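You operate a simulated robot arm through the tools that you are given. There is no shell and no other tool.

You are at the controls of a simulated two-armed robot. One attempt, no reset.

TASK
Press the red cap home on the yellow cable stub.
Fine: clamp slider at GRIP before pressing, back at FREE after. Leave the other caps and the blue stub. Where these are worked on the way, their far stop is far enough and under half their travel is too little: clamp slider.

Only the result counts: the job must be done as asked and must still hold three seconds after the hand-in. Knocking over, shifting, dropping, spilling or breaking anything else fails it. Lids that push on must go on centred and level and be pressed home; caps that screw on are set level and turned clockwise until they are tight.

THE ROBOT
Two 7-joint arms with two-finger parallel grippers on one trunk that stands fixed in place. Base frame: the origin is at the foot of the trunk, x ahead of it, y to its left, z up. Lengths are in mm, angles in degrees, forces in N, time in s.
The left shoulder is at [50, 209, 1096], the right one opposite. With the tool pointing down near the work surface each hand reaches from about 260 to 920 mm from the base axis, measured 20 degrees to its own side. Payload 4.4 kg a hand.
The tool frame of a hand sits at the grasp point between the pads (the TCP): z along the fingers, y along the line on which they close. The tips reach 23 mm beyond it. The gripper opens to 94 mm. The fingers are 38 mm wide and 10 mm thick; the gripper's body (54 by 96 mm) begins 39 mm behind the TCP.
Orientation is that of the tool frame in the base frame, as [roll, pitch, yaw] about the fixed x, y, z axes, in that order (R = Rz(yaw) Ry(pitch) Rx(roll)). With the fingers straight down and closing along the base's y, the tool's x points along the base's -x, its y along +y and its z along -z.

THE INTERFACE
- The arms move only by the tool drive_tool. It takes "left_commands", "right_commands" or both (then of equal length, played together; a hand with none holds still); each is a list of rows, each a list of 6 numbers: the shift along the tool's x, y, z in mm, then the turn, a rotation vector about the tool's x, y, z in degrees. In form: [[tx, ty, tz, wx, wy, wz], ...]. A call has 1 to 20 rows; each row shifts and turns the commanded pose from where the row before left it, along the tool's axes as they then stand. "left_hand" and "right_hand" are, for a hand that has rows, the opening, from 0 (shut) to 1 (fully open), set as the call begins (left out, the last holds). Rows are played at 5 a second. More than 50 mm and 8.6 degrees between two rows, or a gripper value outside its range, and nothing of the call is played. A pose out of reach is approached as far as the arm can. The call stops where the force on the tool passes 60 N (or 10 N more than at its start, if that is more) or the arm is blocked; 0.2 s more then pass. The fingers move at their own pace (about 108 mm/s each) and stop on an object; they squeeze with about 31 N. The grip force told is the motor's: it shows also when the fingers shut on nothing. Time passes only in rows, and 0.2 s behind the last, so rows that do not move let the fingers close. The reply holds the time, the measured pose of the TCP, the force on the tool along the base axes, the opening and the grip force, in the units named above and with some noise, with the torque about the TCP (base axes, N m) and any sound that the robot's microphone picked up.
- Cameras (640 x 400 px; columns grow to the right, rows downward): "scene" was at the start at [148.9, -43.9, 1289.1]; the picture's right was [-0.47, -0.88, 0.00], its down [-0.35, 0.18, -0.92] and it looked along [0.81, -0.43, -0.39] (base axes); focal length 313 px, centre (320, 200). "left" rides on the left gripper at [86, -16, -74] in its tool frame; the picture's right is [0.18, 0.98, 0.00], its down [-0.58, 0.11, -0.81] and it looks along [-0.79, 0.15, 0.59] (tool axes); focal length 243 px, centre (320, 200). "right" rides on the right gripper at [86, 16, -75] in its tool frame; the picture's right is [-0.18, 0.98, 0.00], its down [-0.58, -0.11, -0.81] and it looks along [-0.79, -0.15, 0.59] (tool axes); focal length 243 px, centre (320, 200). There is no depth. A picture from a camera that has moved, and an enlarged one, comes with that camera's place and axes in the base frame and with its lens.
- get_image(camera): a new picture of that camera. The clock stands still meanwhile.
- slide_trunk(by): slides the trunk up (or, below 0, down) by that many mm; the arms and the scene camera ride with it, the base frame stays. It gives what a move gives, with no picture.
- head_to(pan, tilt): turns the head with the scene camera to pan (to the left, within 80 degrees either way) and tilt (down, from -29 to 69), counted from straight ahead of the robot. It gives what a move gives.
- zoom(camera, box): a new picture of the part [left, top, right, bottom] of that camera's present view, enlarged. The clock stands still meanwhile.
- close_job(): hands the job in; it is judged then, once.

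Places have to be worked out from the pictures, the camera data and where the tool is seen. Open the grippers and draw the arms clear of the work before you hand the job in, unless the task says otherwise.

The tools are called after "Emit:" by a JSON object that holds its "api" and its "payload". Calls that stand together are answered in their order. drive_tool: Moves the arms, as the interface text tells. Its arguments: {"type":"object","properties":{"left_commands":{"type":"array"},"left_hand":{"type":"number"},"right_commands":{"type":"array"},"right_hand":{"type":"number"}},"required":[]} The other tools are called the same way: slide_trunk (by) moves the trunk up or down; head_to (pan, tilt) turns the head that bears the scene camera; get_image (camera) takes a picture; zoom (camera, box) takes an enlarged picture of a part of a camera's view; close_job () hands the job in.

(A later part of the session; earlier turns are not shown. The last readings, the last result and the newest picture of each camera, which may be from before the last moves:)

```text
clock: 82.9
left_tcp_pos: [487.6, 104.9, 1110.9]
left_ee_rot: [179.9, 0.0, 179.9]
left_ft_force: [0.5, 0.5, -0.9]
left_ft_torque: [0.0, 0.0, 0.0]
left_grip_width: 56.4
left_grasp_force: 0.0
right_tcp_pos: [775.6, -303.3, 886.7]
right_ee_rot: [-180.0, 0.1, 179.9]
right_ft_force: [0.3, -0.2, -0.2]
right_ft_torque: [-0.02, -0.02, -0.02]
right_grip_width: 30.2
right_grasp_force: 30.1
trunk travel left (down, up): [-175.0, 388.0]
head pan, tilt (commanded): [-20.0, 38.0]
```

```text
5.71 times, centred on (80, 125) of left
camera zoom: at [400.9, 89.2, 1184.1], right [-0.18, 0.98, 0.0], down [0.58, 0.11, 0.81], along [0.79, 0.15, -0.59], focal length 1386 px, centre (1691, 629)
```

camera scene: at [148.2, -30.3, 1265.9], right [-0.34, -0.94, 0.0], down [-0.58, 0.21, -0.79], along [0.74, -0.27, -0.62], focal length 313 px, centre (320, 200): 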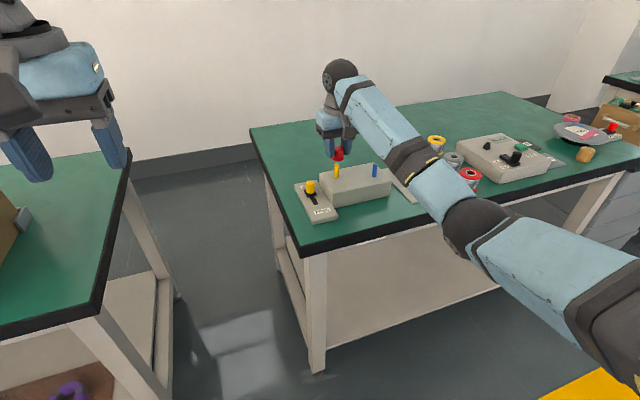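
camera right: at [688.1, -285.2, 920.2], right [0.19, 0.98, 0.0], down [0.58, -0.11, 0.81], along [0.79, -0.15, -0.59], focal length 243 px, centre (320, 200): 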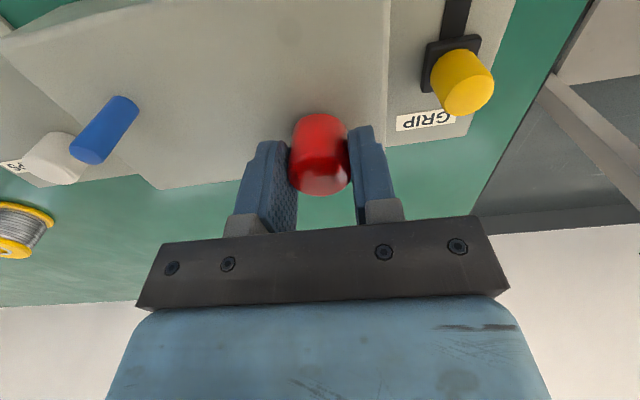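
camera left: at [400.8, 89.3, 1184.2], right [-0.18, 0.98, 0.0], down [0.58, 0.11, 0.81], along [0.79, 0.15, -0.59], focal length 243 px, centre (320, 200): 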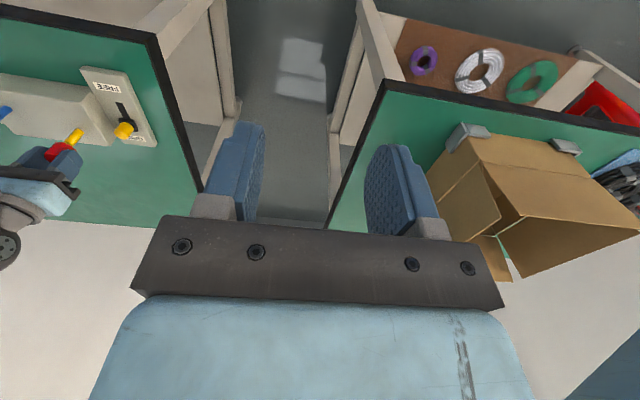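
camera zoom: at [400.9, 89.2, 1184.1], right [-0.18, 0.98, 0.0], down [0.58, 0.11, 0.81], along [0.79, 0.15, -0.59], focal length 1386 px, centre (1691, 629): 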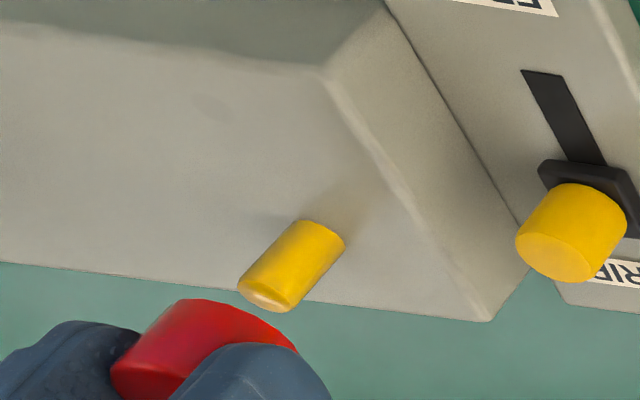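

Confirmed: the stub tip is now ~6 mm lower; it slid down under only ~3.6 N although the slider stands at GRIP. I need to check whether the slider is really fully at its end, so I zoom on it from the right hand camera.

Emit:
{"api": "get_image", "payload": {"camera": "right"}}

Emit:
{"api": "zoom", "payload": {"camera": "right", "box": [376, 0, 504, 80]}}

Emit:
{"api": "zoom", "payload": {"camera": "scene", "box": [284, 160, 364, 225]}}

Emit:
{"api": "zoom", "payload": {"camera": "left", "box": [80, 60, 176, 160]}}

```text
taken
camera right: at [688.8, -286.2, 961.1], right [0.19, 0.98, 0.0], down [0.58, -0.11, 0.81], along [0.79, -0.15, -0.59], focal length 243 px, centre (320, 200)
```

right: 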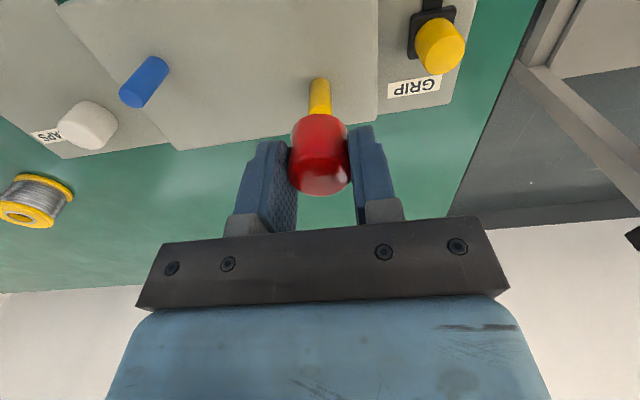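

```text
5.00 times, centred on (440, 40) of right
camera zoom: at [688.8, -286.2, 961.1], right [0.19, 0.98, 0.0], down [0.58, -0.11, 0.81], along [0.79, -0.15, -0.59], focal length 1213 px, centre (-280, 1000)
```

zoom: 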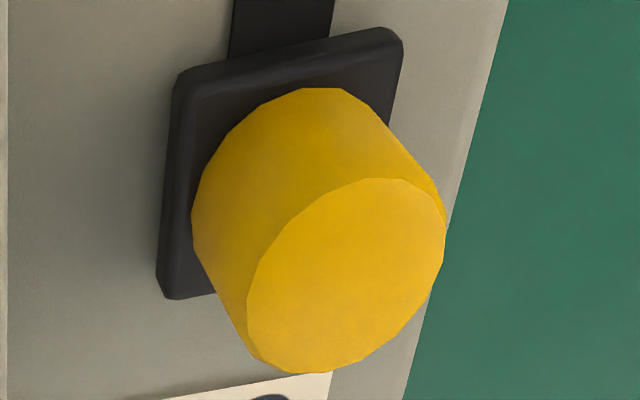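

```text
6.15 times, centred on (324, 192) of scene
camera zoom: at [148.3, -30.2, 1265.8], right [-0.34, -0.94, 0.0], down [-0.58, 0.21, -0.79], along [0.74, -0.27, -0.62], focal length 1927 px, centre (295, 246)
```

zoom: 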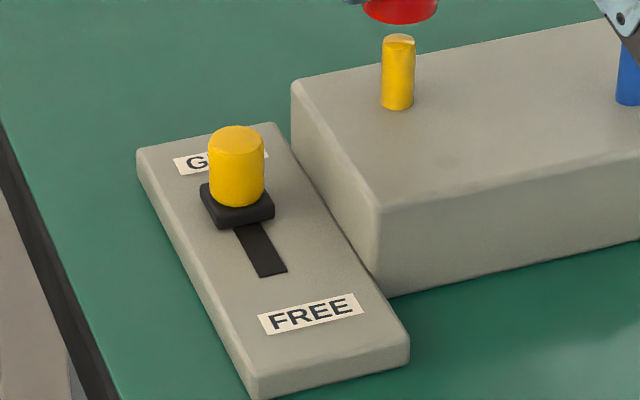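

```text
4.00 times, centred on (128, 110) of left
camera zoom: at [400.9, 89.2, 1184.1], right [-0.18, 0.98, 0.0], down [0.58, 0.11, 0.81], along [0.79, 0.15, -0.59], focal length 970 px, centre (1088, 560)
```

zoom: 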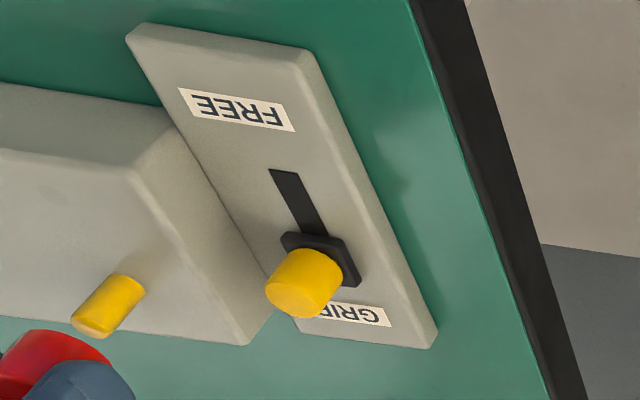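

The slider is clearly at its GRIP end, yet the stub slid. I'll put the cap back on its tray spot, then grip the stub itself and test/restore its height by pulling, to learn how the clamp behaves.

Emit:
{"api": "drive_tool", "payload": {"right_commands": [[0, 0, -20, 0, 0, 0], [0, 0, -20, 0, 0, 0], [14, -32.4, 0, 0, 0, 0], [14, -32.6, 0, 0, 0, 0], [14, -32.6, 0, 0, 0, 0], [14, -32.6, 0, 0, 0, 0], [14, -32.6, 0, 0, 0, 0], [14.6, -32.6, 0, 0, 0, 0], [0, 0, 30, 0, 0, 0], [0, 0, 30, 0, 0, 0], [0, 0, 30, 0, 0, 0], [0, 0, 25, 0, 0, 0], [0, 0, 8, 0, 0, 0], [0, 0, 0, 0, 0, 0]]}}

Emit:
{"api": "zoom", "payload": {"camera": "scene", "box": [370, 110, 498, 190]}}

Emit:
{"api": "get_image", "payload": {"camera": "right"}}

```text
clock: 85.9
left_tcp_pos: [488.1, 104.3, 1109.6]
left_ee_rot: [179.9, -0.1, 180.0]
left_ft_force: [0.4, 0.1, -0.3]
left_ft_torque: [0.01, -0.04, 0.02]
left_grip_width: 56.3
left_grasp_force: 0.1
right_tcp_pos: [689.4, -498.6, 804.3]
right_ee_rot: [-180.0, 0.0, 179.9]
right_ft_force: [-0.2, 0.2, 0.4]
right_ft_torque: [-0.02, -0.01, 0.02]
right_grip_width: 30.5
right_grasp_force: 31.0
trunk travel left (down, up): [-175.0, 388.0]
head pan, tilt (commanded): [-20.0, 38.0]
```

```text
5.00 times, centred on (434, 150) of scene
camera zoom: at [148.2, -30.2, 1265.9], right [-0.34, -0.94, 0.0], down [-0.58, 0.21, -0.79], along [0.74, -0.27, -0.62], focal length 1566 px, centre (-250, 450)
```

zoom: 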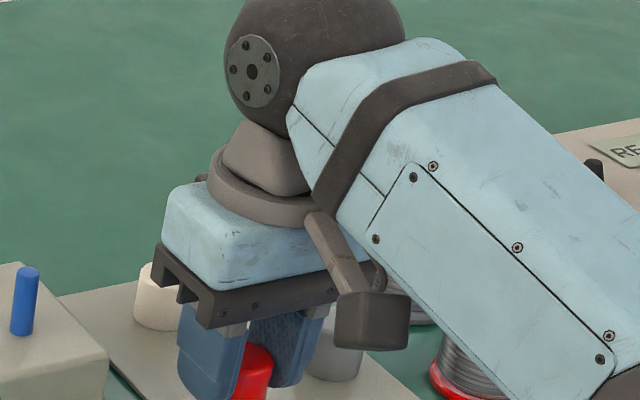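

```text
taken
camera right: at [603.0, -481.5, 879.4], right [0.19, 0.98, 0.0], down [0.58, -0.11, 0.81], along [0.79, -0.15, -0.59], focal length 243 px, centre (320, 200)
```

right: 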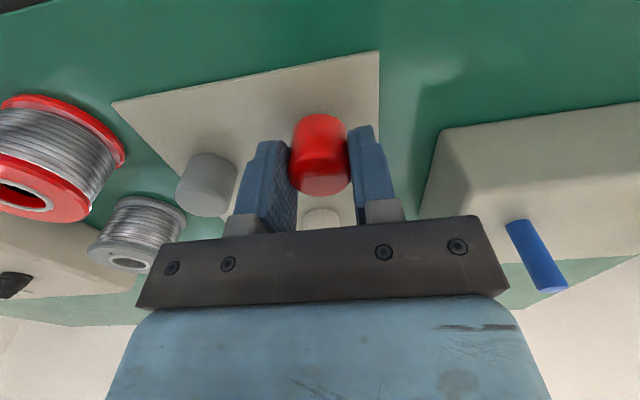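

The cap is ~8 mm above its tray spot. I lower gently to touch down, watching the force.

Emit:
{"api": "drive_tool", "payload": {"right_commands": [[0, 0, 2, 0, 0, 0], [0, 0, 2, 0, 0, 0], [0, 0, 1.5, 0, 0, 0], [0, 0, 1, 0, 0, 0], [0, 0, 1, 0, 0, 0], [0, 0, 0, 0, 0, 0]]}}

```text
clock: 87.3
left_tcp_pos: [488.0, 104.5, 1110.2]
left_ee_rot: [-180.0, -0.1, -180.0]
left_ft_force: [-0.5, 1.6, 0.2]
left_ft_torque: [0.01, -0.01, -0.05]
left_grip_width: 56.6
left_grasp_force: 0.0
right_tcp_pos: [689.8, -498.4, 796.2]
right_ee_rot: [179.9, 0.1, 179.9]
right_ft_force: [-0.2, 1.6, -0.7]
right_ft_torque: [0.02, 0.02, 0.03]
right_grip_width: 30.5
right_grasp_force: 30.8
trunk travel left (down, up): [-175.0, 388.0]
head pan, tilt (commanded): [-20.0, 38.0]
```

No contact yet at ≈795.5; I continue in 0.5 mm steps until the tray is felt.

Emit:
{"api": "drive_tool", "payload": {"right_commands": [[0, 0, 0.5, 0, 0, 0], [0, 0, 0.5, 0, 0, 0], [0, 0, 0.5, 0, 0, 0], [0, 0, 0, 0, 0, 0]]}}

```text
clock: 88.3
left_tcp_pos: [486.5, 104.6, 1109.4]
left_ee_rot: [-180.0, 0.0, 180.0]
left_ft_force: [-0.3, 0.8, -0.2]
left_ft_torque: [-0.01, 0.02, 0.02]
left_grip_width: 56.3
left_grasp_force: 0.0
right_tcp_pos: [690.5, -499.0, 794.8]
right_ee_rot: [-179.8, 0.3, 179.9]
right_ft_force: [2.4, -1.1, 9.1]
right_ft_torque: [0.0, -0.07, 0.0]
right_grip_width: 30.5
right_grasp_force: 31.2
trunk travel left (down, up): [-175.0, 388.0]
head pan, tilt (commanded): [-20.0, 38.0]
```

Touchdown (9 N). I open the fingers and rise straight up.

Emit:
{"api": "drive_tool", "payload": {"right_commands": [[0, 0, -0.5, 0, 0, 0], [0, 0, 0, 0, 0, 0], [0, 0, 0, 0, 0, 0]], "right_hand": 0.65}}

Emit:
{"api": "drive_tool", "payload": {"right_commands": [[0, 0, -20, 0, 0, 0], [0, 0, -30, 0, 0, 0], [0, 0, -30, 0, 0, 0], [0, 0, -30, 0, 0, 0], [0, 0, -20, 0, 0, 0], [0, 0, 0, 0, 0, 0]]}}

Emit:
{"api": "zoom", "payload": {"camera": "scene", "box": [280, 130, 472, 250]}}

Emit:
{"api": "get_image", "payload": {"camera": "right"}}

```text
clock: 89.1
left_tcp_pos: [487.3, 104.6, 1109.7]
left_ee_rot: [-179.9, 0.0, 180.0]
left_ft_force: [-0.4, 0.6, 0.2]
left_ft_torque: [-0.03, 0.01, 0.02]
left_grip_width: 56.6
left_grasp_force: 0.2
right_tcp_pos: [689.6, -498.1, 793.2]
right_ee_rot: [179.9, -0.1, 180.0]
right_ft_force: [0.7, -0.4, 0.0]
right_ft_torque: [-0.02, -0.03, 0.04]
right_grip_width: 61.2
right_grasp_force: 0.1
trunk travel left (down, up): [-175.0, 388.0]
head pan, tilt (commanded): [-20.0, 38.0]
```

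```text
clock: 90.5
left_tcp_pos: [487.4, 105.9, 1110.6]
left_ee_rot: [-180.0, 0.1, 180.0]
left_ft_force: [-0.9, -0.6, -0.1]
left_ft_torque: [-0.03, -0.03, 0.06]
left_grip_width: 56.2
left_grasp_force: 0.1
right_tcp_pos: [688.1, -498.0, 923.7]
right_ee_rot: [180.0, 0.0, 179.9]
right_ft_force: [0.3, 0.7, 0.0]
right_ft_torque: [-0.04, 0.03, 0.0]
right_grip_width: 61.4
right_grasp_force: 0.0
trunk travel left (down, up): [-175.0, 388.0]
head pan, tilt (commanded): [-20.0, 38.0]
```

```text
3.33 times, centred on (376, 190) of scene
camera zoom: at [148.3, -30.3, 1265.8], right [-0.34, -0.94, 0.0], down [-0.58, 0.21, -0.79], along [0.74, -0.27, -0.62], focal length 1044 px, centre (133, 233)
```

zoom: 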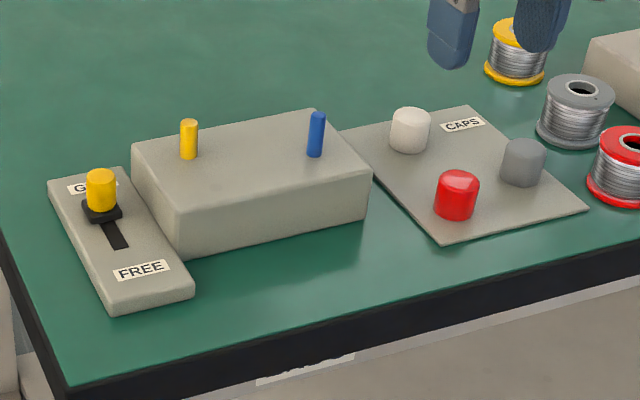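

```text
taken
camera right: at [602.4, -480.4, 999.0], right [0.19, 0.98, 0.0], down [0.58, -0.11, 0.81], along [0.79, -0.15, -0.59], focal length 243 px, centre (320, 200)
```

right: 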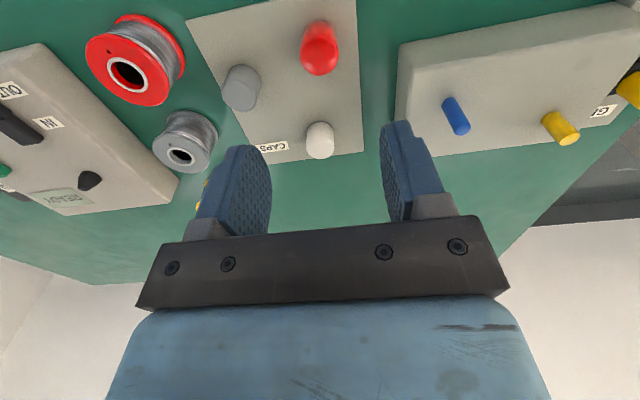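

The cap sits back on the tray. Now I move over the yellow stub and lower the open fingers around it (tips ≈809, block top ≈805).

Emit:
{"api": "drive_tool", "payload": {"right_commands": [[-14, 32.4, 0, 0, 0, 0], [-14, 32.6, 0, 0, 0, 0], [-14, 32.6, 0, 0, 0, 0], [-14, 32.6, 0, 0, 0, 0], [-14, 32.6, 0, 0, 0, 0], [-14, 32.6, 0, 0, 0, 0], [0, 0, 25, 0, 0, 0], [0, 0, 25, 0, 0, 0], [0, 0, 20, 0, 0, 0], [0, 0, 12, 0, 0, 0], [0, 0, 6, 0, 0, 0], [0, 0, 0, 0, 0, 0]], "right_hand": 0.4}}

Emit:
{"api": "get_image", "payload": {"camera": "right"}}

Emit:
{"api": "zoom", "payload": {"camera": "scene", "box": [306, 140, 370, 180]}}

```text
clock: 93.1
left_tcp_pos: [487.8, 105.5, 1110.3]
left_ee_rot: [-179.9, 0.0, -180.0]
left_ft_force: [-0.5, -0.2, 0.2]
left_ft_torque: [-0.02, -0.02, 0.05]
left_grip_width: 56.4
left_grasp_force: 0.0
right_tcp_pos: [774.4, -303.2, 836.1]
right_ee_rot: [179.9, 0.0, 179.9]
right_ft_force: [-0.7, 0.3, 0.5]
right_ft_torque: [-0.01, -0.01, -0.01]
right_grip_width: 37.3
right_grasp_force: 0.1
trunk travel left (down, up): [-175.0, 388.0]
head pan, tilt (commanded): [-20.0, 38.0]
```

```text
taken
camera right: at [687.2, -286.2, 910.4], right [0.19, 0.98, 0.0], down [0.58, -0.11, 0.81], along [0.79, -0.15, -0.59], focal length 243 px, centre (320, 200)
```

right: 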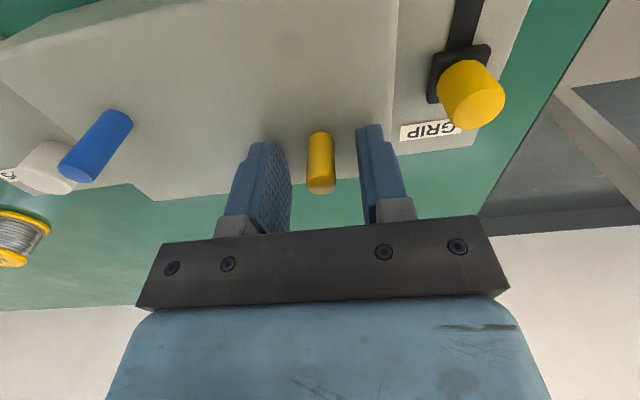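

```text
10.00 times, centred on (338, 160) of scene
camera zoom: at [148.2, -30.2, 1265.9], right [-0.34, -0.94, 0.0], down [-0.58, 0.21, -0.79], along [0.74, -0.27, -0.62], focal length 3132 px, centre (140, 600)
```

zoom: 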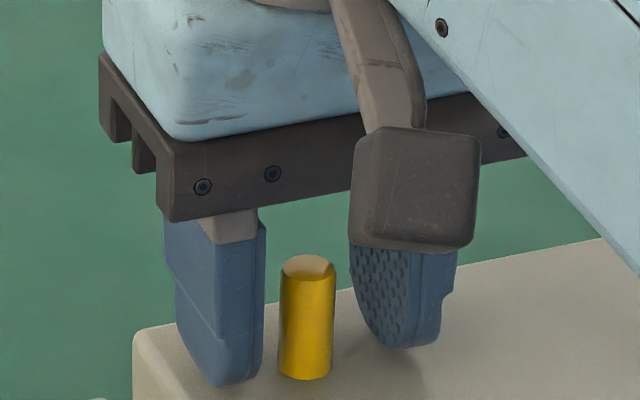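

The stub stands centred between the fingers, its tip at about TCP height (≈836.5). I close on it and feel.

Emit:
{"api": "drive_tool", "payload": {"right_commands": [[0, 0, 0, 0, 0, 0], [0, 0, 0, 0, 0, 0], [0, 0, 0, 0, 0, 0], [0, 0, 0, 0, 0, 0]], "right_hand": 0}}

Emit:
{"api": "drive_tool", "payload": {"right_commands": [[0, 0, -0.5, 0, 0, 0], [0, 0, -0.5, 0, 0, 0], [0, 0, 0, 0, 0, 0]]}}

Emit:
{"api": "zoom", "payload": {"camera": "scene", "box": [306, 140, 370, 180]}}

```text
clock: 94.1
left_tcp_pos: [487.8, 105.2, 1108.7]
left_ee_rot: [-180.0, -0.1, -180.0]
left_ft_force: [-0.4, -0.2, 0.2]
left_ft_torque: [0.01, 0.04, 0.02]
left_grip_width: 56.6
left_grasp_force: 0.1
right_tcp_pos: [773.7, -301.1, 836.4]
right_ee_rot: [-180.0, 0.0, 179.9]
right_ft_force: [-2.9, 7.3, -3.8]
right_ft_torque: [0.23, -0.48, 0.03]
right_grip_width: 14.1
right_grasp_force: 44.8
trunk travel left (down, up): [-175.0, 388.0]
head pan, tilt (commanded): [-20.0, 38.0]
```

```text
clock: 94.9
left_tcp_pos: [487.7, 104.9, 1111.1]
left_ee_rot: [-180.0, 0.0, 180.0]
left_ft_force: [-0.3, -0.1, 0.6]
left_ft_torque: [0.02, 0.01, -0.01]
left_grip_width: 56.2
left_grasp_force: 0.2
right_tcp_pos: [773.3, -302.3, 837.4]
right_ee_rot: [-180.0, 0.0, 179.8]
right_ft_force: [-1.0, 10.9, -2.9]
right_ft_torque: [0.37, -0.1, 0.02]
right_grip_width: 13.7
right_grasp_force: 45.3
trunk travel left (down, up): [-175.0, 388.0]
head pan, tilt (commanded): [-20.0, 38.0]
```

```text
10.00 times, centred on (338, 160) of scene
camera zoom: at [148.6, -29.4, 1265.8], right [-0.34, -0.94, 0.0], down [-0.58, 0.21, -0.79], along [0.74, -0.27, -0.62], focal length 3132 px, centre (140, 600)
```

zoom: 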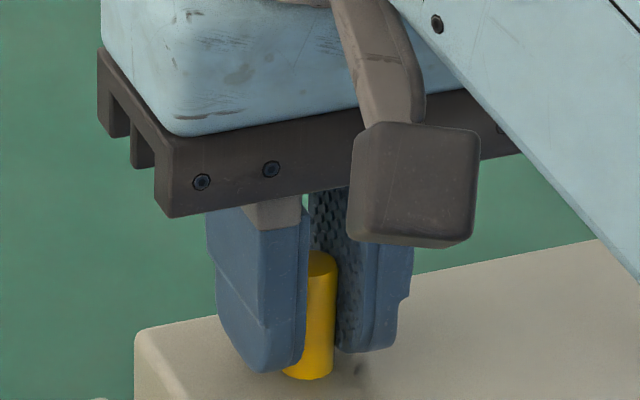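

The stub is held (≈13.8 mm). I pull up 2 mm more and read the force.

Emit:
{"api": "drive_tool", "payload": {"right_commands": [[0, 0, -0.5, 0, 0, 0], [0, 0, -0.5, 0, 0, 0], [0, 0, -0.5, 0, 0, 0], [0, 0, -0.5, 0, 0, 0], [0, 0, 0, 0, 0, 0]]}}

Emit:
{"api": "zoom", "payload": {"camera": "scene", "box": [306, 140, 370, 180]}}

Emit:
{"api": "zoom", "payload": {"camera": "right", "box": [256, 110, 384, 190]}}

```text
clock: 96.1
left_tcp_pos: [487.7, 105.2, 1109.7]
left_ee_rot: [179.9, 0.0, 180.0]
left_ft_force: [-0.2, -0.1, -0.1]
left_ft_torque: [0.03, -0.02, -0.01]
left_grip_width: 56.2
left_grasp_force: 0.1
right_tcp_pos: [774.2, -302.1, 840.4]
right_ee_rot: [-180.0, -0.1, 180.0]
right_ft_force: [-7.0, 10.1, -3.3]
right_ft_torque: [0.27, 0.29, -0.08]
right_grip_width: 14.1
right_grasp_force: 45.2
trunk travel left (down, up): [-175.0, 388.0]
head pan, tilt (commanded): [-20.0, 38.0]
```

```text
10.00 times, centred on (338, 160) of scene
camera zoom: at [148.0, -29.5, 1265.9], right [-0.34, -0.94, 0.0], down [-0.58, 0.21, -0.79], along [0.74, -0.27, -0.62], focal length 3132 px, centre (140, 600)
```

zoom: 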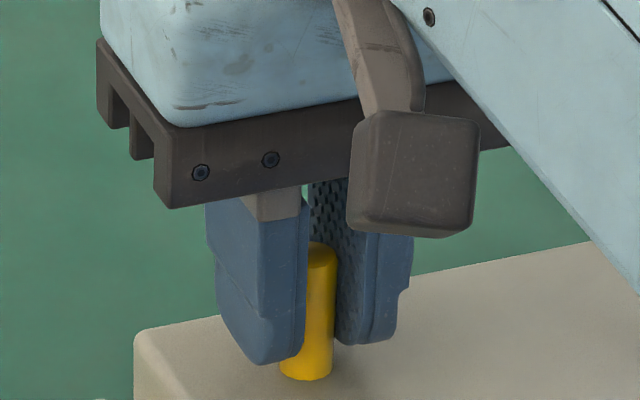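

```text
5.00 times, centred on (320, 150) of right
camera zoom: at [687.2, -285.3, 914.6], right [0.19, 0.98, 0.0], down [0.58, -0.11, 0.81], along [0.79, -0.15, -0.59], focal length 1213 px, centre (320, 450)
```

zoom: 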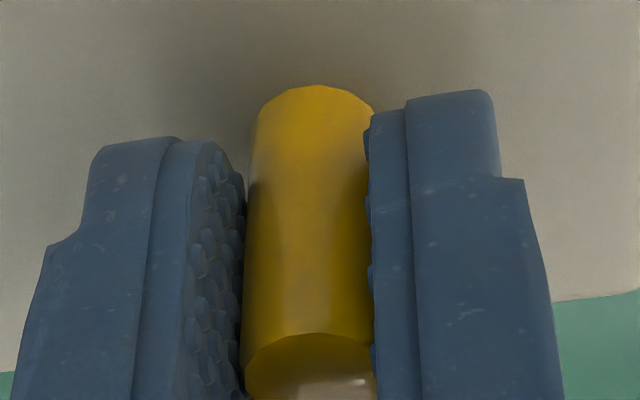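

The stub comes up with the hand at the same ~3.4 N, so that is simply its sliding friction in the block. I raise it the last ~2 mm to its original height and release it.

Emit:
{"api": "drive_tool", "payload": {"right_commands": [[0, 0, -0.5, 0, 0, 0], [0, 0, -0.5, 0, 0, 0], [0, 0, -0.5, 0, 0, 0], [0, 0, -0.5, 0, 0, 0], [0, 0, 0, 0, 0, 0]]}}

Emit:
{"api": "zoom", "payload": {"camera": "scene", "box": [306, 140, 370, 180]}}

```text
clock: 97.3
left_tcp_pos: [487.2, 105.1, 1111.1]
left_ee_rot: [-180.0, 0.0, 180.0]
left_ft_force: [0.3, 0.0, 0.1]
left_ft_torque: [-0.01, 0.02, -0.03]
left_grip_width: 56.4
left_grasp_force: 0.1
right_tcp_pos: [773.5, -301.7, 842.0]
right_ee_rot: [-180.0, 0.0, 180.0]
right_ft_force: [-21.1, 19.7, -10.8]
right_ft_torque: [0.32, -1.02, -0.01]
right_grip_width: 13.7
right_grasp_force: 45.0
trunk travel left (down, up): [-175.0, 388.0]
head pan, tilt (commanded): [-20.0, 38.0]
```

```text
10.00 times, centred on (338, 160) of scene
camera zoom: at [147.5, -29.1, 1265.9], right [-0.34, -0.94, 0.0], down [-0.58, 0.21, -0.79], along [0.74, -0.27, -0.61], focal length 3132 px, centre (140, 600)
```

zoom: 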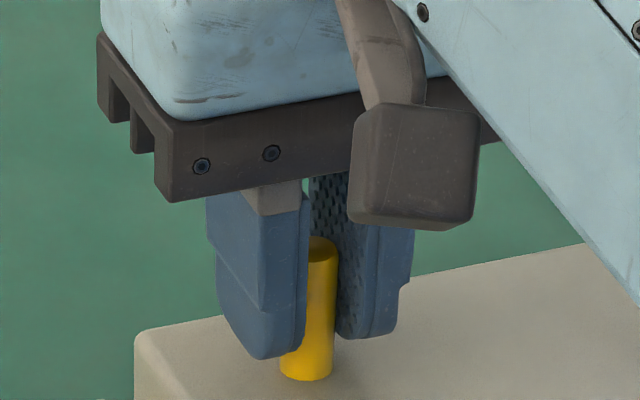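

The force rise shows the stub is back at its upper stop (original height). I release it and rise clear.

Emit:
{"api": "drive_tool", "payload": {"right_commands": [[0, 0, 0, 0, 0, 0], [0, 0, 0, 0, 0, 0], [0, 0, 0, 0, 0, 0]], "right_hand": 0.4}}

Emit:
{"api": "drive_tool", "payload": {"right_commands": [[0, 0, -10, 0, 0, 0], [0, 0, -20, 0, 0, 0], [0, 0, -25, 0, 0, 0], [0, 0, -25, 0, 0, 0], [0, 0, 0, 0, 0, 0]]}}

Emit:
{"api": "zoom", "payload": {"camera": "scene", "box": [306, 140, 370, 180]}}

Emit:
{"api": "zoom", "payload": {"camera": "scene", "box": [280, 130, 472, 250]}}

```text
clock: 98.1
left_tcp_pos: [488.3, 103.8, 1110.2]
left_ee_rot: [-180.0, -0.1, 179.9]
left_ft_force: [0.0, 0.2, 0.0]
left_ft_torque: [-0.01, -0.02, 0.01]
left_grip_width: 56.2
left_grasp_force: 0.0
right_tcp_pos: [774.6, -304.7, 842.7]
right_ee_rot: [-180.0, 0.2, 179.9]
right_ft_force: [-1.2, 0.1, -1.0]
right_ft_torque: [-0.02, 0.07, 0.02]
right_grip_width: 37.4
right_grasp_force: 0.1
trunk travel left (down, up): [-175.0, 388.0]
head pan, tilt (commanded): [-20.0, 38.0]
```

```text
clock: 99.3
left_tcp_pos: [487.3, 104.1, 1108.5]
left_ee_rot: [180.0, 0.0, 180.0]
left_ft_force: [-0.2, 0.3, 0.4]
left_ft_torque: [0.0, 0.01, 0.01]
left_grip_width: 56.4
left_grasp_force: 0.0
right_tcp_pos: [776.7, -305.7, 920.9]
right_ee_rot: [-180.0, 0.0, 179.9]
right_ft_force: [0.5, -0.2, 0.1]
right_ft_torque: [-0.01, 0.0, 0.03]
right_grip_width: 37.7
right_grasp_force: 0.0
trunk travel left (down, up): [-175.0, 388.0]
head pan, tilt (commanded): [-20.0, 38.0]
```

```text
10.00 times, centred on (338, 160) of scene
camera zoom: at [148.5, -30.3, 1265.8], right [-0.34, -0.94, 0.0], down [-0.58, 0.21, -0.79], along [0.74, -0.27, -0.62], focal length 3132 px, centre (140, 600)
```

zoom: 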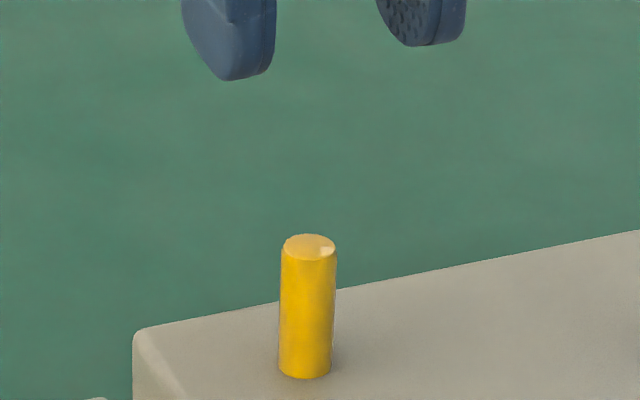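

```text
3.33 times, centred on (376, 190) of scene
camera zoom: at [148.5, -30.3, 1265.8], right [-0.34, -0.94, 0.0], down [-0.58, 0.21, -0.79], along [0.74, -0.27, -0.62], focal length 1044 px, centre (133, 233)
```

zoom: 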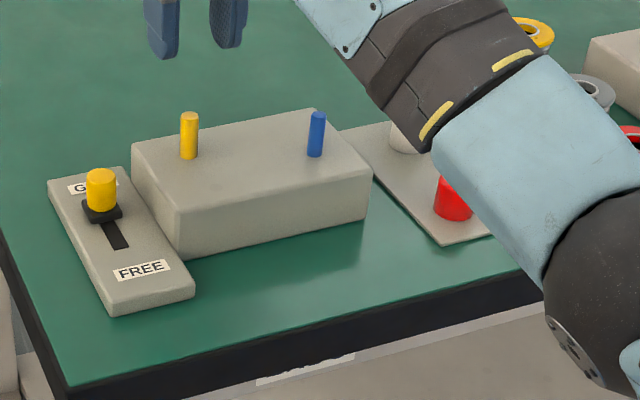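

The stub is back at its original height. To rule out an incompletely set clamp, I'll push the slider knob again against its GRIP stop with shut fingers and see if it moves any further.

Emit:
{"api": "drive_tool", "payload": {"right_commands": [[21, 26, 0, 0, 0, 0], [22, 26, 0, 0, 0, 0], [22, 26, 0, 0, 0, 0], [0, 0, 25, 0, 0, 0], [0, 0, 25, 0, 0, 0], [0, 0, 25, 0, 0, 0], [0, 0, 15, 0, 0, 0], [0, 0, 6, 0, 0, 0], [0, 0, 0, 0, 0, 0]], "right_hand": 0}}

Emit:
{"api": "zoom", "payload": {"camera": "scene", "box": [280, 150, 376, 210]}}

```text
clock: 101.3
left_tcp_pos: [486.9, 104.1, 1110.1]
left_ee_rot: [180.0, 0.0, 180.0]
left_ft_force: [0.4, 0.0, -0.1]
left_ft_torque: [0.01, 0.01, 0.02]
left_grip_width: 56.2
left_grasp_force: 0.0
right_tcp_pos: [709.6, -225.3, 827.2]
right_ee_rot: [179.9, 0.1, 180.0]
right_ft_force: [0.8, -0.4, 0.1]
right_ft_torque: [0.02, 0.0, -0.03]
right_grip_width: 0.0
right_grasp_force: 31.0
trunk travel left (down, up): [-175.0, 388.0]
head pan, tilt (commanded): [-20.0, 38.0]
```

```text
6.67 times, centred on (328, 180) of scene
camera zoom: at [148.1, -30.2, 1265.9], right [-0.34, -0.94, 0.0], down [-0.58, 0.21, -0.79], along [0.74, -0.27, -0.62], focal length 2088 px, centre (267, 333)
```

zoom: 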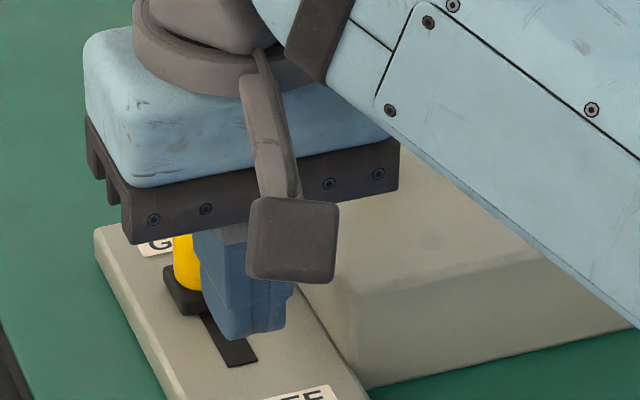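

Fingers are behind the knob. I push forward until contact and feel whether the knob travels further.

Emit:
{"api": "drive_tool", "payload": {"right_commands": [[-8, -1, 1, 0, 0, 0], [-8, -1, 1, 0, 0, 0], [-3, 0, 0, 0, 0, 0], [-2, 0, 0, 0, 0, 0], [-1, 0, 0, 0, 0, 0], [0, 0, 0, 0, 0, 0]]}}

Emit:
{"api": "drive_tool", "payload": {"right_commands": [[-1, 0, 0, 0, 0, 0], [-1, 0, 0, 0, 0, 0], [-1, 0, 0, 0, 0, 0], [-1, 0, 0, 0, 0, 0], [0, 0, 0, 0, 0, 0]]}}

Emit:
{"api": "zoom", "payload": {"camera": "scene", "box": [280, 150, 376, 210]}}

```text
clock: 102.7
left_tcp_pos: [488.2, 105.2, 1109.3]
left_ee_rot: [180.0, -0.1, 180.0]
left_ft_force: [-0.4, -0.8, -0.5]
left_ft_torque: [0.01, -0.03, 0.01]
left_grip_width: 56.2
left_grasp_force: 0.1
right_tcp_pos: [731.9, -226.1, 822.8]
right_ee_rot: [179.9, 0.0, 180.0]
right_ft_force: [-1.1, 0.3, 0.1]
right_ft_torque: [0.02, -0.02, 0.0]
right_grip_width: 0.1
right_grasp_force: 31.0
trunk travel left (down, up): [-175.0, 388.0]
head pan, tilt (commanded): [-20.0, 38.0]
```

```text
clock: 103.9
left_tcp_pos: [487.3, 105.0, 1110.6]
left_ee_rot: [-180.0, 0.0, 180.0]
left_ft_force: [1.0, -0.2, -0.6]
left_ft_torque: [0.0, 0.01, 0.01]
left_grip_width: 56.4
left_grasp_force: 0.0
right_tcp_pos: [734.2, -226.4, 824.3]
right_ee_rot: [180.0, -0.1, 180.0]
right_ft_force: [-5.3, -1.5, -0.3]
right_ft_torque: [-0.1, 0.1, -0.03]
right_grip_width: 0.0
right_grasp_force: 31.1
trunk travel left (down, up): [-175.0, 388.0]
head pan, tilt (commanded): [-20.0, 38.0]
```

```text
6.67 times, centred on (328, 180) of scene
camera zoom: at [147.8, -30.2, 1265.9], right [-0.34, -0.94, 0.0], down [-0.58, 0.21, -0.79], along [0.74, -0.27, -0.62], focal length 2088 px, centre (267, 333)
```

zoom: 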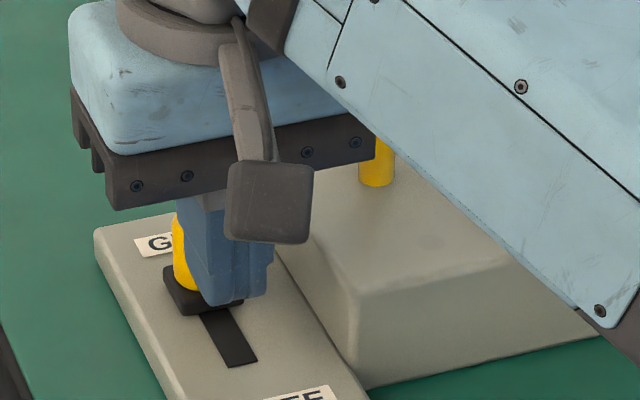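

Contact at the same place as before (x≈734). A couple more millimetres of command to confirm it is the hard stop.

Emit:
{"api": "drive_tool", "payload": {"right_commands": [[-1, 0, 0, 0, 0, 0], [-1, 0, 0, 0, 0, 0], [0, 0, 0, 0, 0, 0], [0, 0, 0, 0, 0, 0]]}}

```text
clock: 104.9
left_tcp_pos: [484.5, 103.4, 1111.1]
left_ee_rot: [179.9, 0.0, 179.9]
left_ft_force: [-0.2, -0.2, -0.6]
left_ft_torque: [0.01, -0.02, 0.0]
left_grip_width: 56.4
left_grasp_force: 0.0
right_tcp_pos: [735.3, -227.0, 824.3]
right_ee_rot: [180.0, -0.2, 180.0]
right_ft_force: [-41.5, -5.5, -9.5]
right_ft_torque: [-0.2, 0.85, -0.15]
right_grip_width: 0.0
right_grasp_force: 30.8
trunk travel left (down, up): [-175.0, 388.0]
head pan, tilt (commanded): [-20.0, 38.0]
```

That is the hard stop (41 N), so the clamp is fully at GRIP. To learn what the clamp does to the stub I'll try the slider at FREE for comparison: over the knob to its far side first.

Emit:
{"api": "drive_tool", "payload": {"right_commands": [[4, 0, 0, 0, 0, 0], [4, 0, 0, 0, 0, 0], [0, 0, -25, 0, 0, 0], [0, 0, -30, 0, 0, 0], [-25, 0, 0, 0, 0, 0], [-25, 0, 0, 0, 0, 0], [-25, -1, 0, 0, 0, 0], [0, 0, 25, 0, 0, 0], [0, 0, 25, 0, 0, 0], [0, 0, 5, 0, 0, 0], [0, 0, 0, 0, 0, 0]]}}

Emit:
{"api": "zoom", "payload": {"camera": "scene", "box": [280, 140, 376, 200]}}

Emit:
{"api": "get_image", "payload": {"camera": "right"}}

```text
clock: 107.3
left_tcp_pos: [487.3, 103.6, 1109.5]
left_ee_rot: [-180.0, 0.0, 180.0]
left_ft_force: [0.0, -0.2, 0.8]
left_ft_torque: [-0.01, -0.01, -0.01]
left_grip_width: 56.1
left_grasp_force: 0.1
right_tcp_pos: [804.0, -227.7, 823.5]
right_ee_rot: [-180.0, -0.1, 179.9]
right_ft_force: [0.6, 0.1, 0.4]
right_ft_torque: [-0.03, 0.0, 0.01]
right_grip_width: 0.0
right_grasp_force: 30.5
trunk travel left (down, up): [-175.0, 388.0]
head pan, tilt (commanded): [-20.0, 38.0]
```

```text
6.67 times, centred on (328, 170) of scene
camera zoom: at [148.2, -30.2, 1265.9], right [-0.34, -0.94, 0.0], down [-0.58, 0.21, -0.79], along [0.74, -0.27, -0.62], focal length 2088 px, centre (267, 400)
```

zoom: 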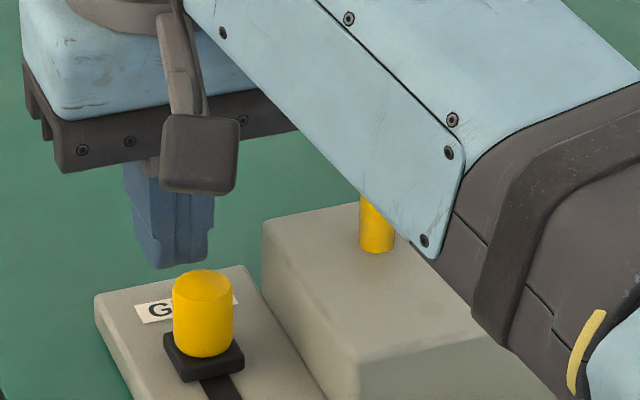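

```text
taken
camera right: at [717.4, -211.0, 898.2], right [0.19, 0.98, 0.0], down [0.58, -0.11, 0.81], along [0.79, -0.15, -0.59], focal length 243 px, centre (320, 200)
```

right: 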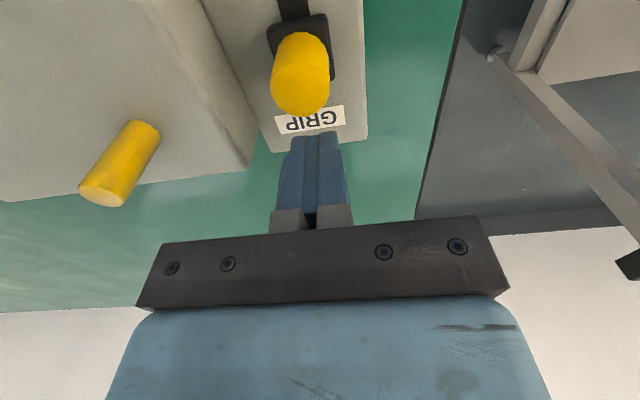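

The fingers are on the far side of the knob. I draw it back (−x) toward FREE.

Emit:
{"api": "drive_tool", "payload": {"right_commands": [[6, 0, 0, 0, 0, 0], [6, 0, 0, 0, 0, 0], [6, 0, 0, 0, 0, 0], [6, 0, 0, 0, 0, 0], [6, 0, 0, 0, 0, 0], [6, 0, 0, 0, 0, 0], [6, 0, 0, 0, 0, 0], [4, 0, 0, 0, 0, 0], [3, 0, 0, 0, 0, 0], [2, 0, 0, 0, 0, 0], [2, 0, 0, 0, 0, 0], [1, 0, 0, 0, 0, 0], [0, 0, 0, 0, 0, 0]]}}

Emit:
{"api": "zoom", "payload": {"camera": "scene", "box": [280, 150, 376, 210]}}

```text
clock: 110.0
left_tcp_pos: [490.5, 105.1, 1108.6]
left_ee_rot: [180.0, -0.2, -180.0]
left_ft_force: [1.2, 0.3, 0.3]
left_ft_torque: [-0.04, 0.02, -0.02]
left_grip_width: 56.4
left_grasp_force: 0.0
right_tcp_pos: [755.6, -227.0, 824.7]
right_ee_rot: [179.9, 0.5, 179.8]
right_ft_force: [25.5, 2.6, -7.1]
right_ft_torque: [0.28, -0.42, -0.03]
right_grip_width: 0.0
right_grasp_force: 31.1
trunk travel left (down, up): [-175.0, 388.0]
head pan, tilt (commanded): [-20.0, 38.0]
stopped in row 13 (right hand): the force on the tool passed its limit at 62 N (the readings are from after the stop); the commanded pose is now the measured one
```

```text
6.67 times, centred on (328, 180) of scene
camera zoom: at [151.6, -30.4, 1265.0], right [-0.34, -0.94, 0.0], down [-0.58, 0.21, -0.79], along [0.74, -0.27, -0.62], focal length 2088 px, centre (267, 333)
```

zoom: 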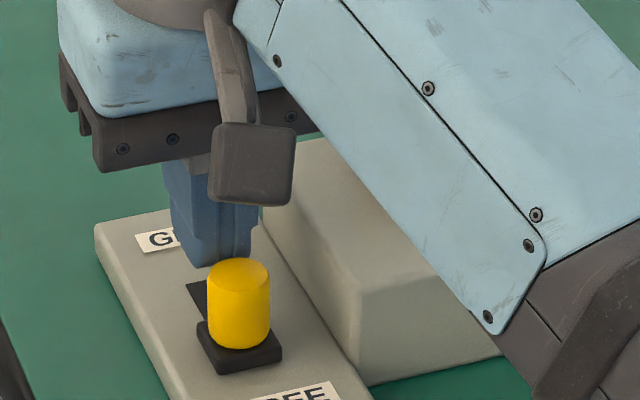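

The knob is at the FREE stop. Now, with shut fingers, I go over the stub tip to feel its sliding friction in this state with a light push.

Emit:
{"api": "drive_tool", "payload": {"right_commands": [[-4, 0, 0, 0, 0, 0], [-4, 0, 0, 0, 0, 0], [0, 0, -20, 0, 0, 0], [0, 0, -30, 0, 0, 0], [0, 0, -15, 0, 0, 0], [-3, -25, 0, 0, 0, 0], [-3, -25, 0, 0, 0, 0], [-3, -25, 0, 0, 0, 0], [0, 0, 8, 0, 0, 0], [0, 0, 5, 0, 0, 0], [0, 0, 0, 0, 0, 0]]}}

Emit:
{"api": "zoom", "payload": {"camera": "scene", "box": [306, 140, 370, 180]}}

Emit:
{"api": "get_image", "payload": {"camera": "right"}}

```text
clock: 112.4
left_tcp_pos: [488.4, 104.5, 1110.2]
left_ee_rot: [179.9, 0.1, 180.0]
left_ft_force: [0.4, 0.2, -0.4]
left_ft_torque: [0.03, -0.01, 0.01]
left_grip_width: 56.5
left_grasp_force: 0.0
right_tcp_pos: [769.2, -302.1, 879.8]
right_ee_rot: [-179.9, 0.5, 179.8]
right_ft_force: [0.2, -0.1, 0.0]
right_ft_torque: [0.01, 0.02, 0.04]
right_grip_width: 0.4
right_grasp_force: 31.2
trunk travel left (down, up): [-175.0, 388.0]
head pan, tilt (commanded): [-20.0, 38.0]
```

```text
10.00 times, centred on (338, 160) of scene
camera zoom: at [148.2, -30.1, 1265.9], right [-0.34, -0.94, 0.0], down [-0.58, 0.21, -0.79], along [0.74, -0.27, -0.62], focal length 3132 px, centre (140, 600)
```

zoom: 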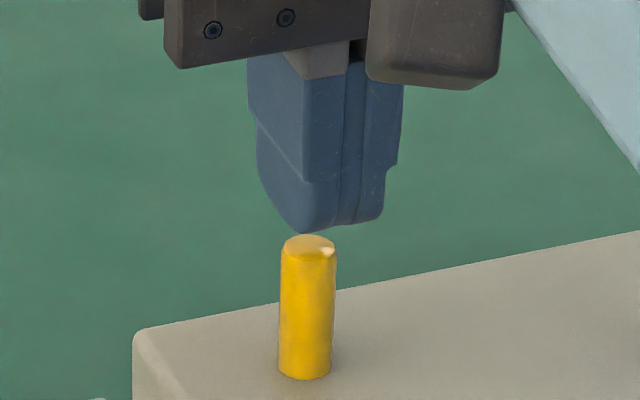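

```text
taken
camera right: at [681.2, -285.9, 953.7], right [0.19, 0.98, 0.0], down [0.57, -0.11, 0.81], along [0.8, -0.15, -0.58], focal length 243 px, centre (320, 200)
```

right: 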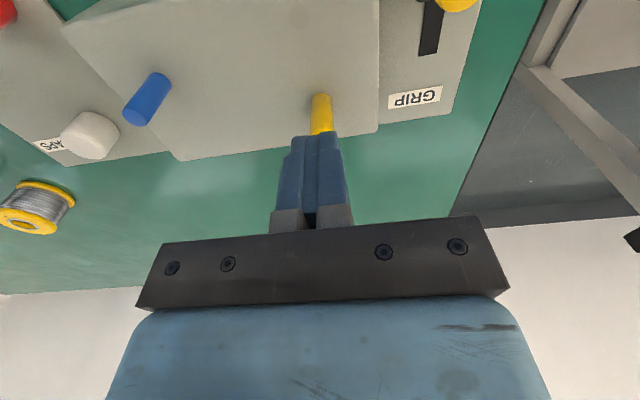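

I correct the small tilt left from the stop, centre over the stub, and lower gently onto its tip.

Emit:
{"api": "drive_tool", "payload": {"right_commands": [[-4, 0, 0, 0, -0.5, -0.2], [0, 0, 4, 0, 0, 0], [0, 0, 4, 0, 0, 0], [0, 0, 2, 0, 0, 0], [0, 0, 1, 0, 0, 0], [0, 0, 1, 0, 0, 0], [0, 0, 0, 0, 0, 0]]}}

Emit:
{"api": "drive_tool", "payload": {"right_commands": [[0, 0, 1, 0, 0, 0], [0, 0, 1, 0, 0, 0], [0, 0, 0, 0, 0, 0]]}}

Emit:
{"api": "zoom", "payload": {"camera": "scene", "box": [306, 140, 370, 180]}}

```text
clock: 114.0
left_tcp_pos: [487.3, 104.6, 1110.5]
left_ee_rot: [-179.9, -0.1, 180.0]
left_ft_force: [-0.6, 0.2, 0.8]
left_ft_torque: [0.01, 0.03, 0.01]
left_grip_width: 55.9
left_grasp_force: 0.1
right_tcp_pos: [773.3, -302.6, 867.0]
right_ee_rot: [-180.0, 1.0, 180.0]
right_ft_force: [0.9, 0.5, 3.3]
right_ft_torque: [-0.03, 0.0, 0.02]
right_grip_width: 0.0
right_grasp_force: 30.8
trunk travel left (down, up): [-175.0, 388.0]
head pan, tilt (commanded): [-20.0, 38.0]
```

```text
clock: 114.8
left_tcp_pos: [488.6, 105.0, 1110.4]
left_ee_rot: [180.0, 0.0, -179.8]
left_ft_force: [0.2, -0.9, 0.6]
left_ft_torque: [0.01, 0.02, 0.01]
left_grip_width: 56.3
left_grasp_force: 0.2
right_tcp_pos: [771.9, -302.4, 865.5]
right_ee_rot: [-180.0, 1.1, 180.0]
right_ft_force: [0.2, -1.7, 3.1]
right_ft_torque: [-0.02, 0.02, 0.03]
right_grip_width: 0.2
right_grasp_force: 30.8
trunk travel left (down, up): [-175.0, 388.0]
head pan, tilt (commanded): [-20.0, 38.0]
```

```text
10.00 times, centred on (338, 160) of scene
camera zoom: at [147.9, -30.1, 1265.9], right [-0.34, -0.94, 0.0], down [-0.58, 0.21, -0.79], along [0.74, -0.27, -0.62], focal length 3132 px, centre (140, 600)
```

zoom: 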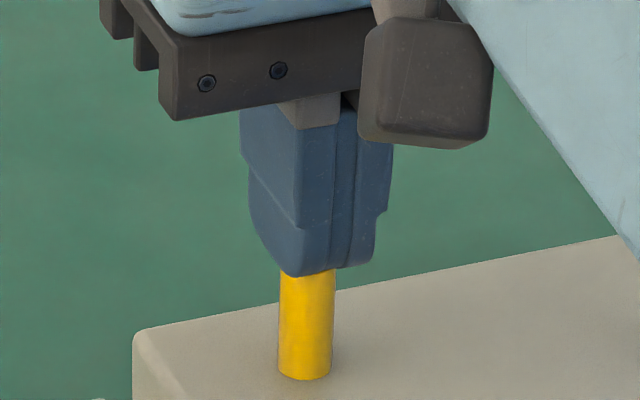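

In FREE the stub slides with the same ~3.2 N, so the clamp doesn't change its friction; the stub simply yields with friction and "home" must be a hard stop further down, which I hadn't reached. I rise, level the hand again (pitch +1°), and open the fingers to reset the stub to its top position.

Emit:
{"api": "drive_tool", "payload": {"right_commands": [[0, 0, -10, 0, 0, 0], [0, 0, -15, 0, 0.5, 0], [0, 0, -5, 0, 0.55, 0], [0, 0, 0, 0, 0, 0], [0, 0, 0, 0, 0, 0]], "right_hand": 0.4}}

Emit:
{"api": "get_image", "payload": {"camera": "right"}}

```text
clock: 116.0
left_tcp_pos: [488.7, 104.1, 1109.6]
left_ee_rot: [180.0, 0.0, -180.0]
left_ft_force: [-0.1, -0.5, -0.8]
left_ft_torque: [-0.02, 0.01, -0.02]
left_grip_width: 56.4
left_grasp_force: 0.0
right_tcp_pos: [772.3, -302.3, 896.1]
right_ee_rot: [179.9, 0.1, 180.0]
right_ft_force: [0.8, -0.2, 0.0]
right_ft_torque: [-0.03, 0.01, 0.03]
right_grip_width: 37.5
right_grasp_force: 0.0
trunk travel left (down, up): [-175.0, 388.0]
head pan, tilt (commanded): [-20.0, 38.0]
```

```text
taken
camera right: at [685.0, -285.8, 970.6], right [0.18, 0.98, 0.0], down [0.58, -0.11, 0.81], along [0.79, -0.15, -0.59], focal length 243 px, centre (320, 200)
```

right: 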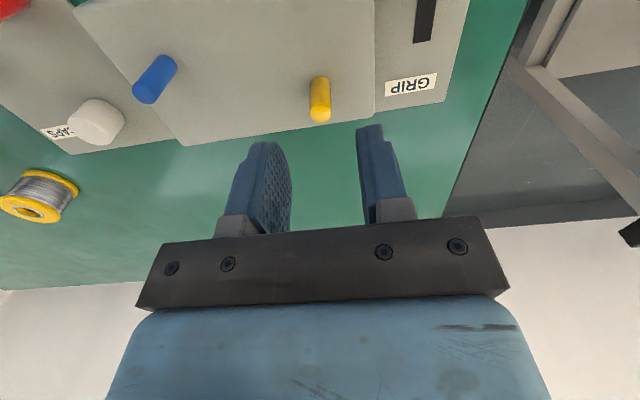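

The hand is level again. I lower around the stub, grip, and pull it back up to its top stop.

Emit:
{"api": "drive_tool", "payload": {"right_commands": [[0, 0, 20, 0, 0, 0], [0, 0, 20, 0, 0, 0], [0, 0, 16, 0, 0, 0], [0, 0, 0, 0, 0, 0]]}}

Emit:
{"api": "zoom", "payload": {"camera": "right", "box": [240, 110, 400, 210]}}

Emit:
{"api": "zoom", "payload": {"camera": "scene", "box": [306, 140, 370, 180]}}

```text
clock: 117.0
left_tcp_pos: [488.2, 104.7, 1110.3]
left_ee_rot: [180.0, 0.0, -180.0]
left_ft_force: [-0.1, -0.7, -0.3]
left_ft_torque: [-0.02, 0.02, 0.0]
left_grip_width: 56.6
left_grasp_force: 0.0
right_tcp_pos: [772.6, -302.7, 840.2]
right_ee_rot: [179.9, 0.0, -180.0]
right_ft_force: [0.3, 0.1, -0.8]
right_ft_torque: [-0.03, -0.01, 0.01]
right_grip_width: 37.6
right_grasp_force: 0.1
trunk travel left (down, up): [-175.0, 388.0]
head pan, tilt (commanded): [-20.0, 38.0]
```

```text
4.00 times, centred on (320, 160) of right
camera zoom: at [685.2, -286.6, 914.5], right [0.18, 0.98, 0.0], down [0.58, -0.11, 0.81], along [0.79, -0.15, -0.59], focal length 970 px, centre (320, 360)
```

zoom: 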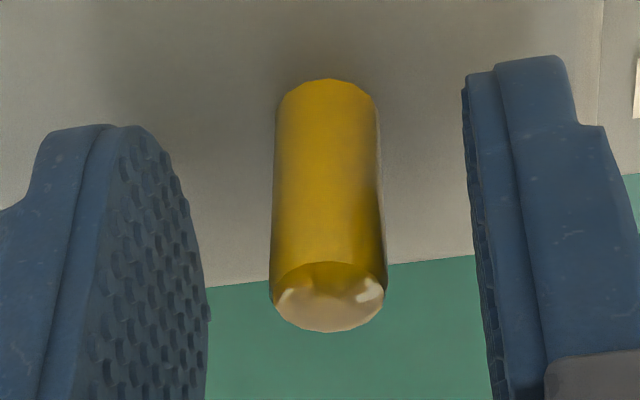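

```text
10.00 times, centred on (338, 160) of scene
camera zoom: at [148.1, -30.1, 1265.9], right [-0.34, -0.94, 0.0], down [-0.58, 0.21, -0.79], along [0.74, -0.27, -0.62], focal length 3132 px, centre (140, 600)
```

zoom: 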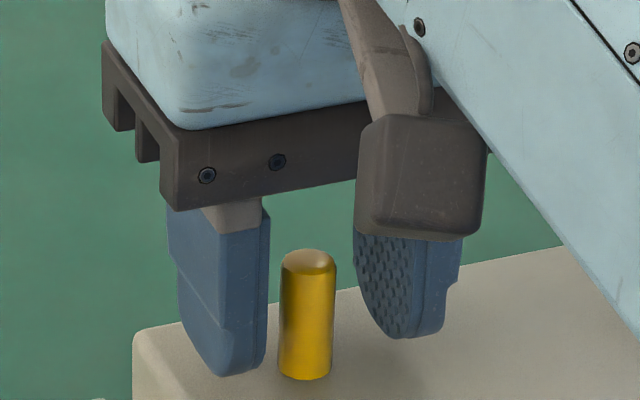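

The stub tip is ~4 mm below its original height. I centre by +1 mm in y, close, and pull up to the stop.

Emit:
{"api": "drive_tool", "payload": {"right_commands": [[0, 1, 0, 0, 0, 0], [0, 0, 0, 0, 0, 0]]}}

Emit:
{"api": "drive_tool", "payload": {"right_commands": [[0, 0, 0, 0, 0, 0], [0, 0, 0, 0, 0, 0], [0, 0, 0, 0, 0, 0], [0, 0, -1, 0, 0, 0], [0, 0, -1, 0, 0, 0], [0, 0, -1, 0, 0, 0], [0, 0, 0, 0, 0, 0]], "right_hand": 0}}

Emit:
{"api": "drive_tool", "payload": {"right_commands": [[0, 0, -0.5, 0, 0, 0], [0, 0, -0.5, 0, 0, 0], [0, 0, 0, 0, 0, 0]]}}

Emit:
{"api": "zoom", "payload": {"camera": "scene", "box": [306, 140, 370, 180]}}

```text
clock: 117.6
left_tcp_pos: [487.5, 104.6, 1110.0]
left_ee_rot: [180.0, 0.0, 180.0]
left_ft_force: [-0.2, 0.2, -0.2]
left_ft_torque: [0.03, 0.02, -0.02]
left_grip_width: 56.3
left_grasp_force: 0.0
right_tcp_pos: [772.5, -302.1, 839.0]
right_ee_rot: [180.0, 0.2, -179.9]
right_ft_force: [-0.7, -1.1, -0.1]
right_ft_torque: [0.03, 0.0, 0.0]
right_grip_width: 37.5
right_grasp_force: 0.1
trunk travel left (down, up): [-175.0, 388.0]
head pan, tilt (commanded): [-20.0, 38.0]
```

```text
clock: 119.2
left_tcp_pos: [487.5, 105.3, 1110.7]
left_ee_rot: [-180.0, 0.0, -180.0]
left_ft_force: [0.2, 0.2, 0.3]
left_ft_torque: [-0.02, 0.01, 0.01]
left_grip_width: 56.2
left_grasp_force: 0.1
right_tcp_pos: [772.7, -302.7, 842.0]
right_ee_rot: [-179.9, 0.1, 180.0]
right_ft_force: [-9.8, 3.3, -4.2]
right_ft_torque: [-0.02, -0.3, 0.03]
right_grip_width: 13.9
right_grasp_force: 44.5
trunk travel left (down, up): [-175.0, 388.0]
head pan, tilt (commanded): [-20.0, 38.0]
```

```text
clock: 120.0
left_tcp_pos: [486.4, 105.3, 1111.0]
left_ee_rot: [-179.9, 0.0, -180.0]
left_ft_force: [-0.2, 1.1, 0.2]
left_ft_torque: [0.0, -0.02, -0.03]
left_grip_width: 56.4
left_grasp_force: 0.1
right_tcp_pos: [772.9, -302.6, 843.9]
right_ee_rot: [-180.0, 0.1, -180.0]
right_ft_force: [-14.7, 2.9, -3.5]
right_ft_torque: [-0.07, 0.38, -0.02]
right_grip_width: 13.8
right_grasp_force: 44.7
trunk travel left (down, up): [-175.0, 388.0]
head pan, tilt (commanded): [-20.0, 38.0]
```

```text
10.00 times, centred on (338, 160) of scene
camera zoom: at [147.5, -30.2, 1266.0], right [-0.34, -0.94, 0.0], down [-0.58, 0.21, -0.79], along [0.74, -0.27, -0.62], focal length 3132 px, centre (140, 600)
```

zoom: 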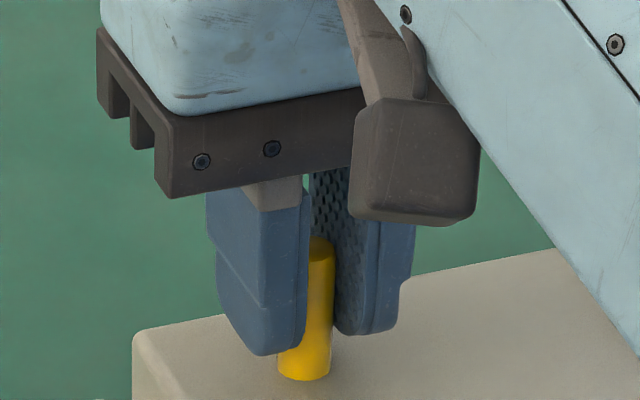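

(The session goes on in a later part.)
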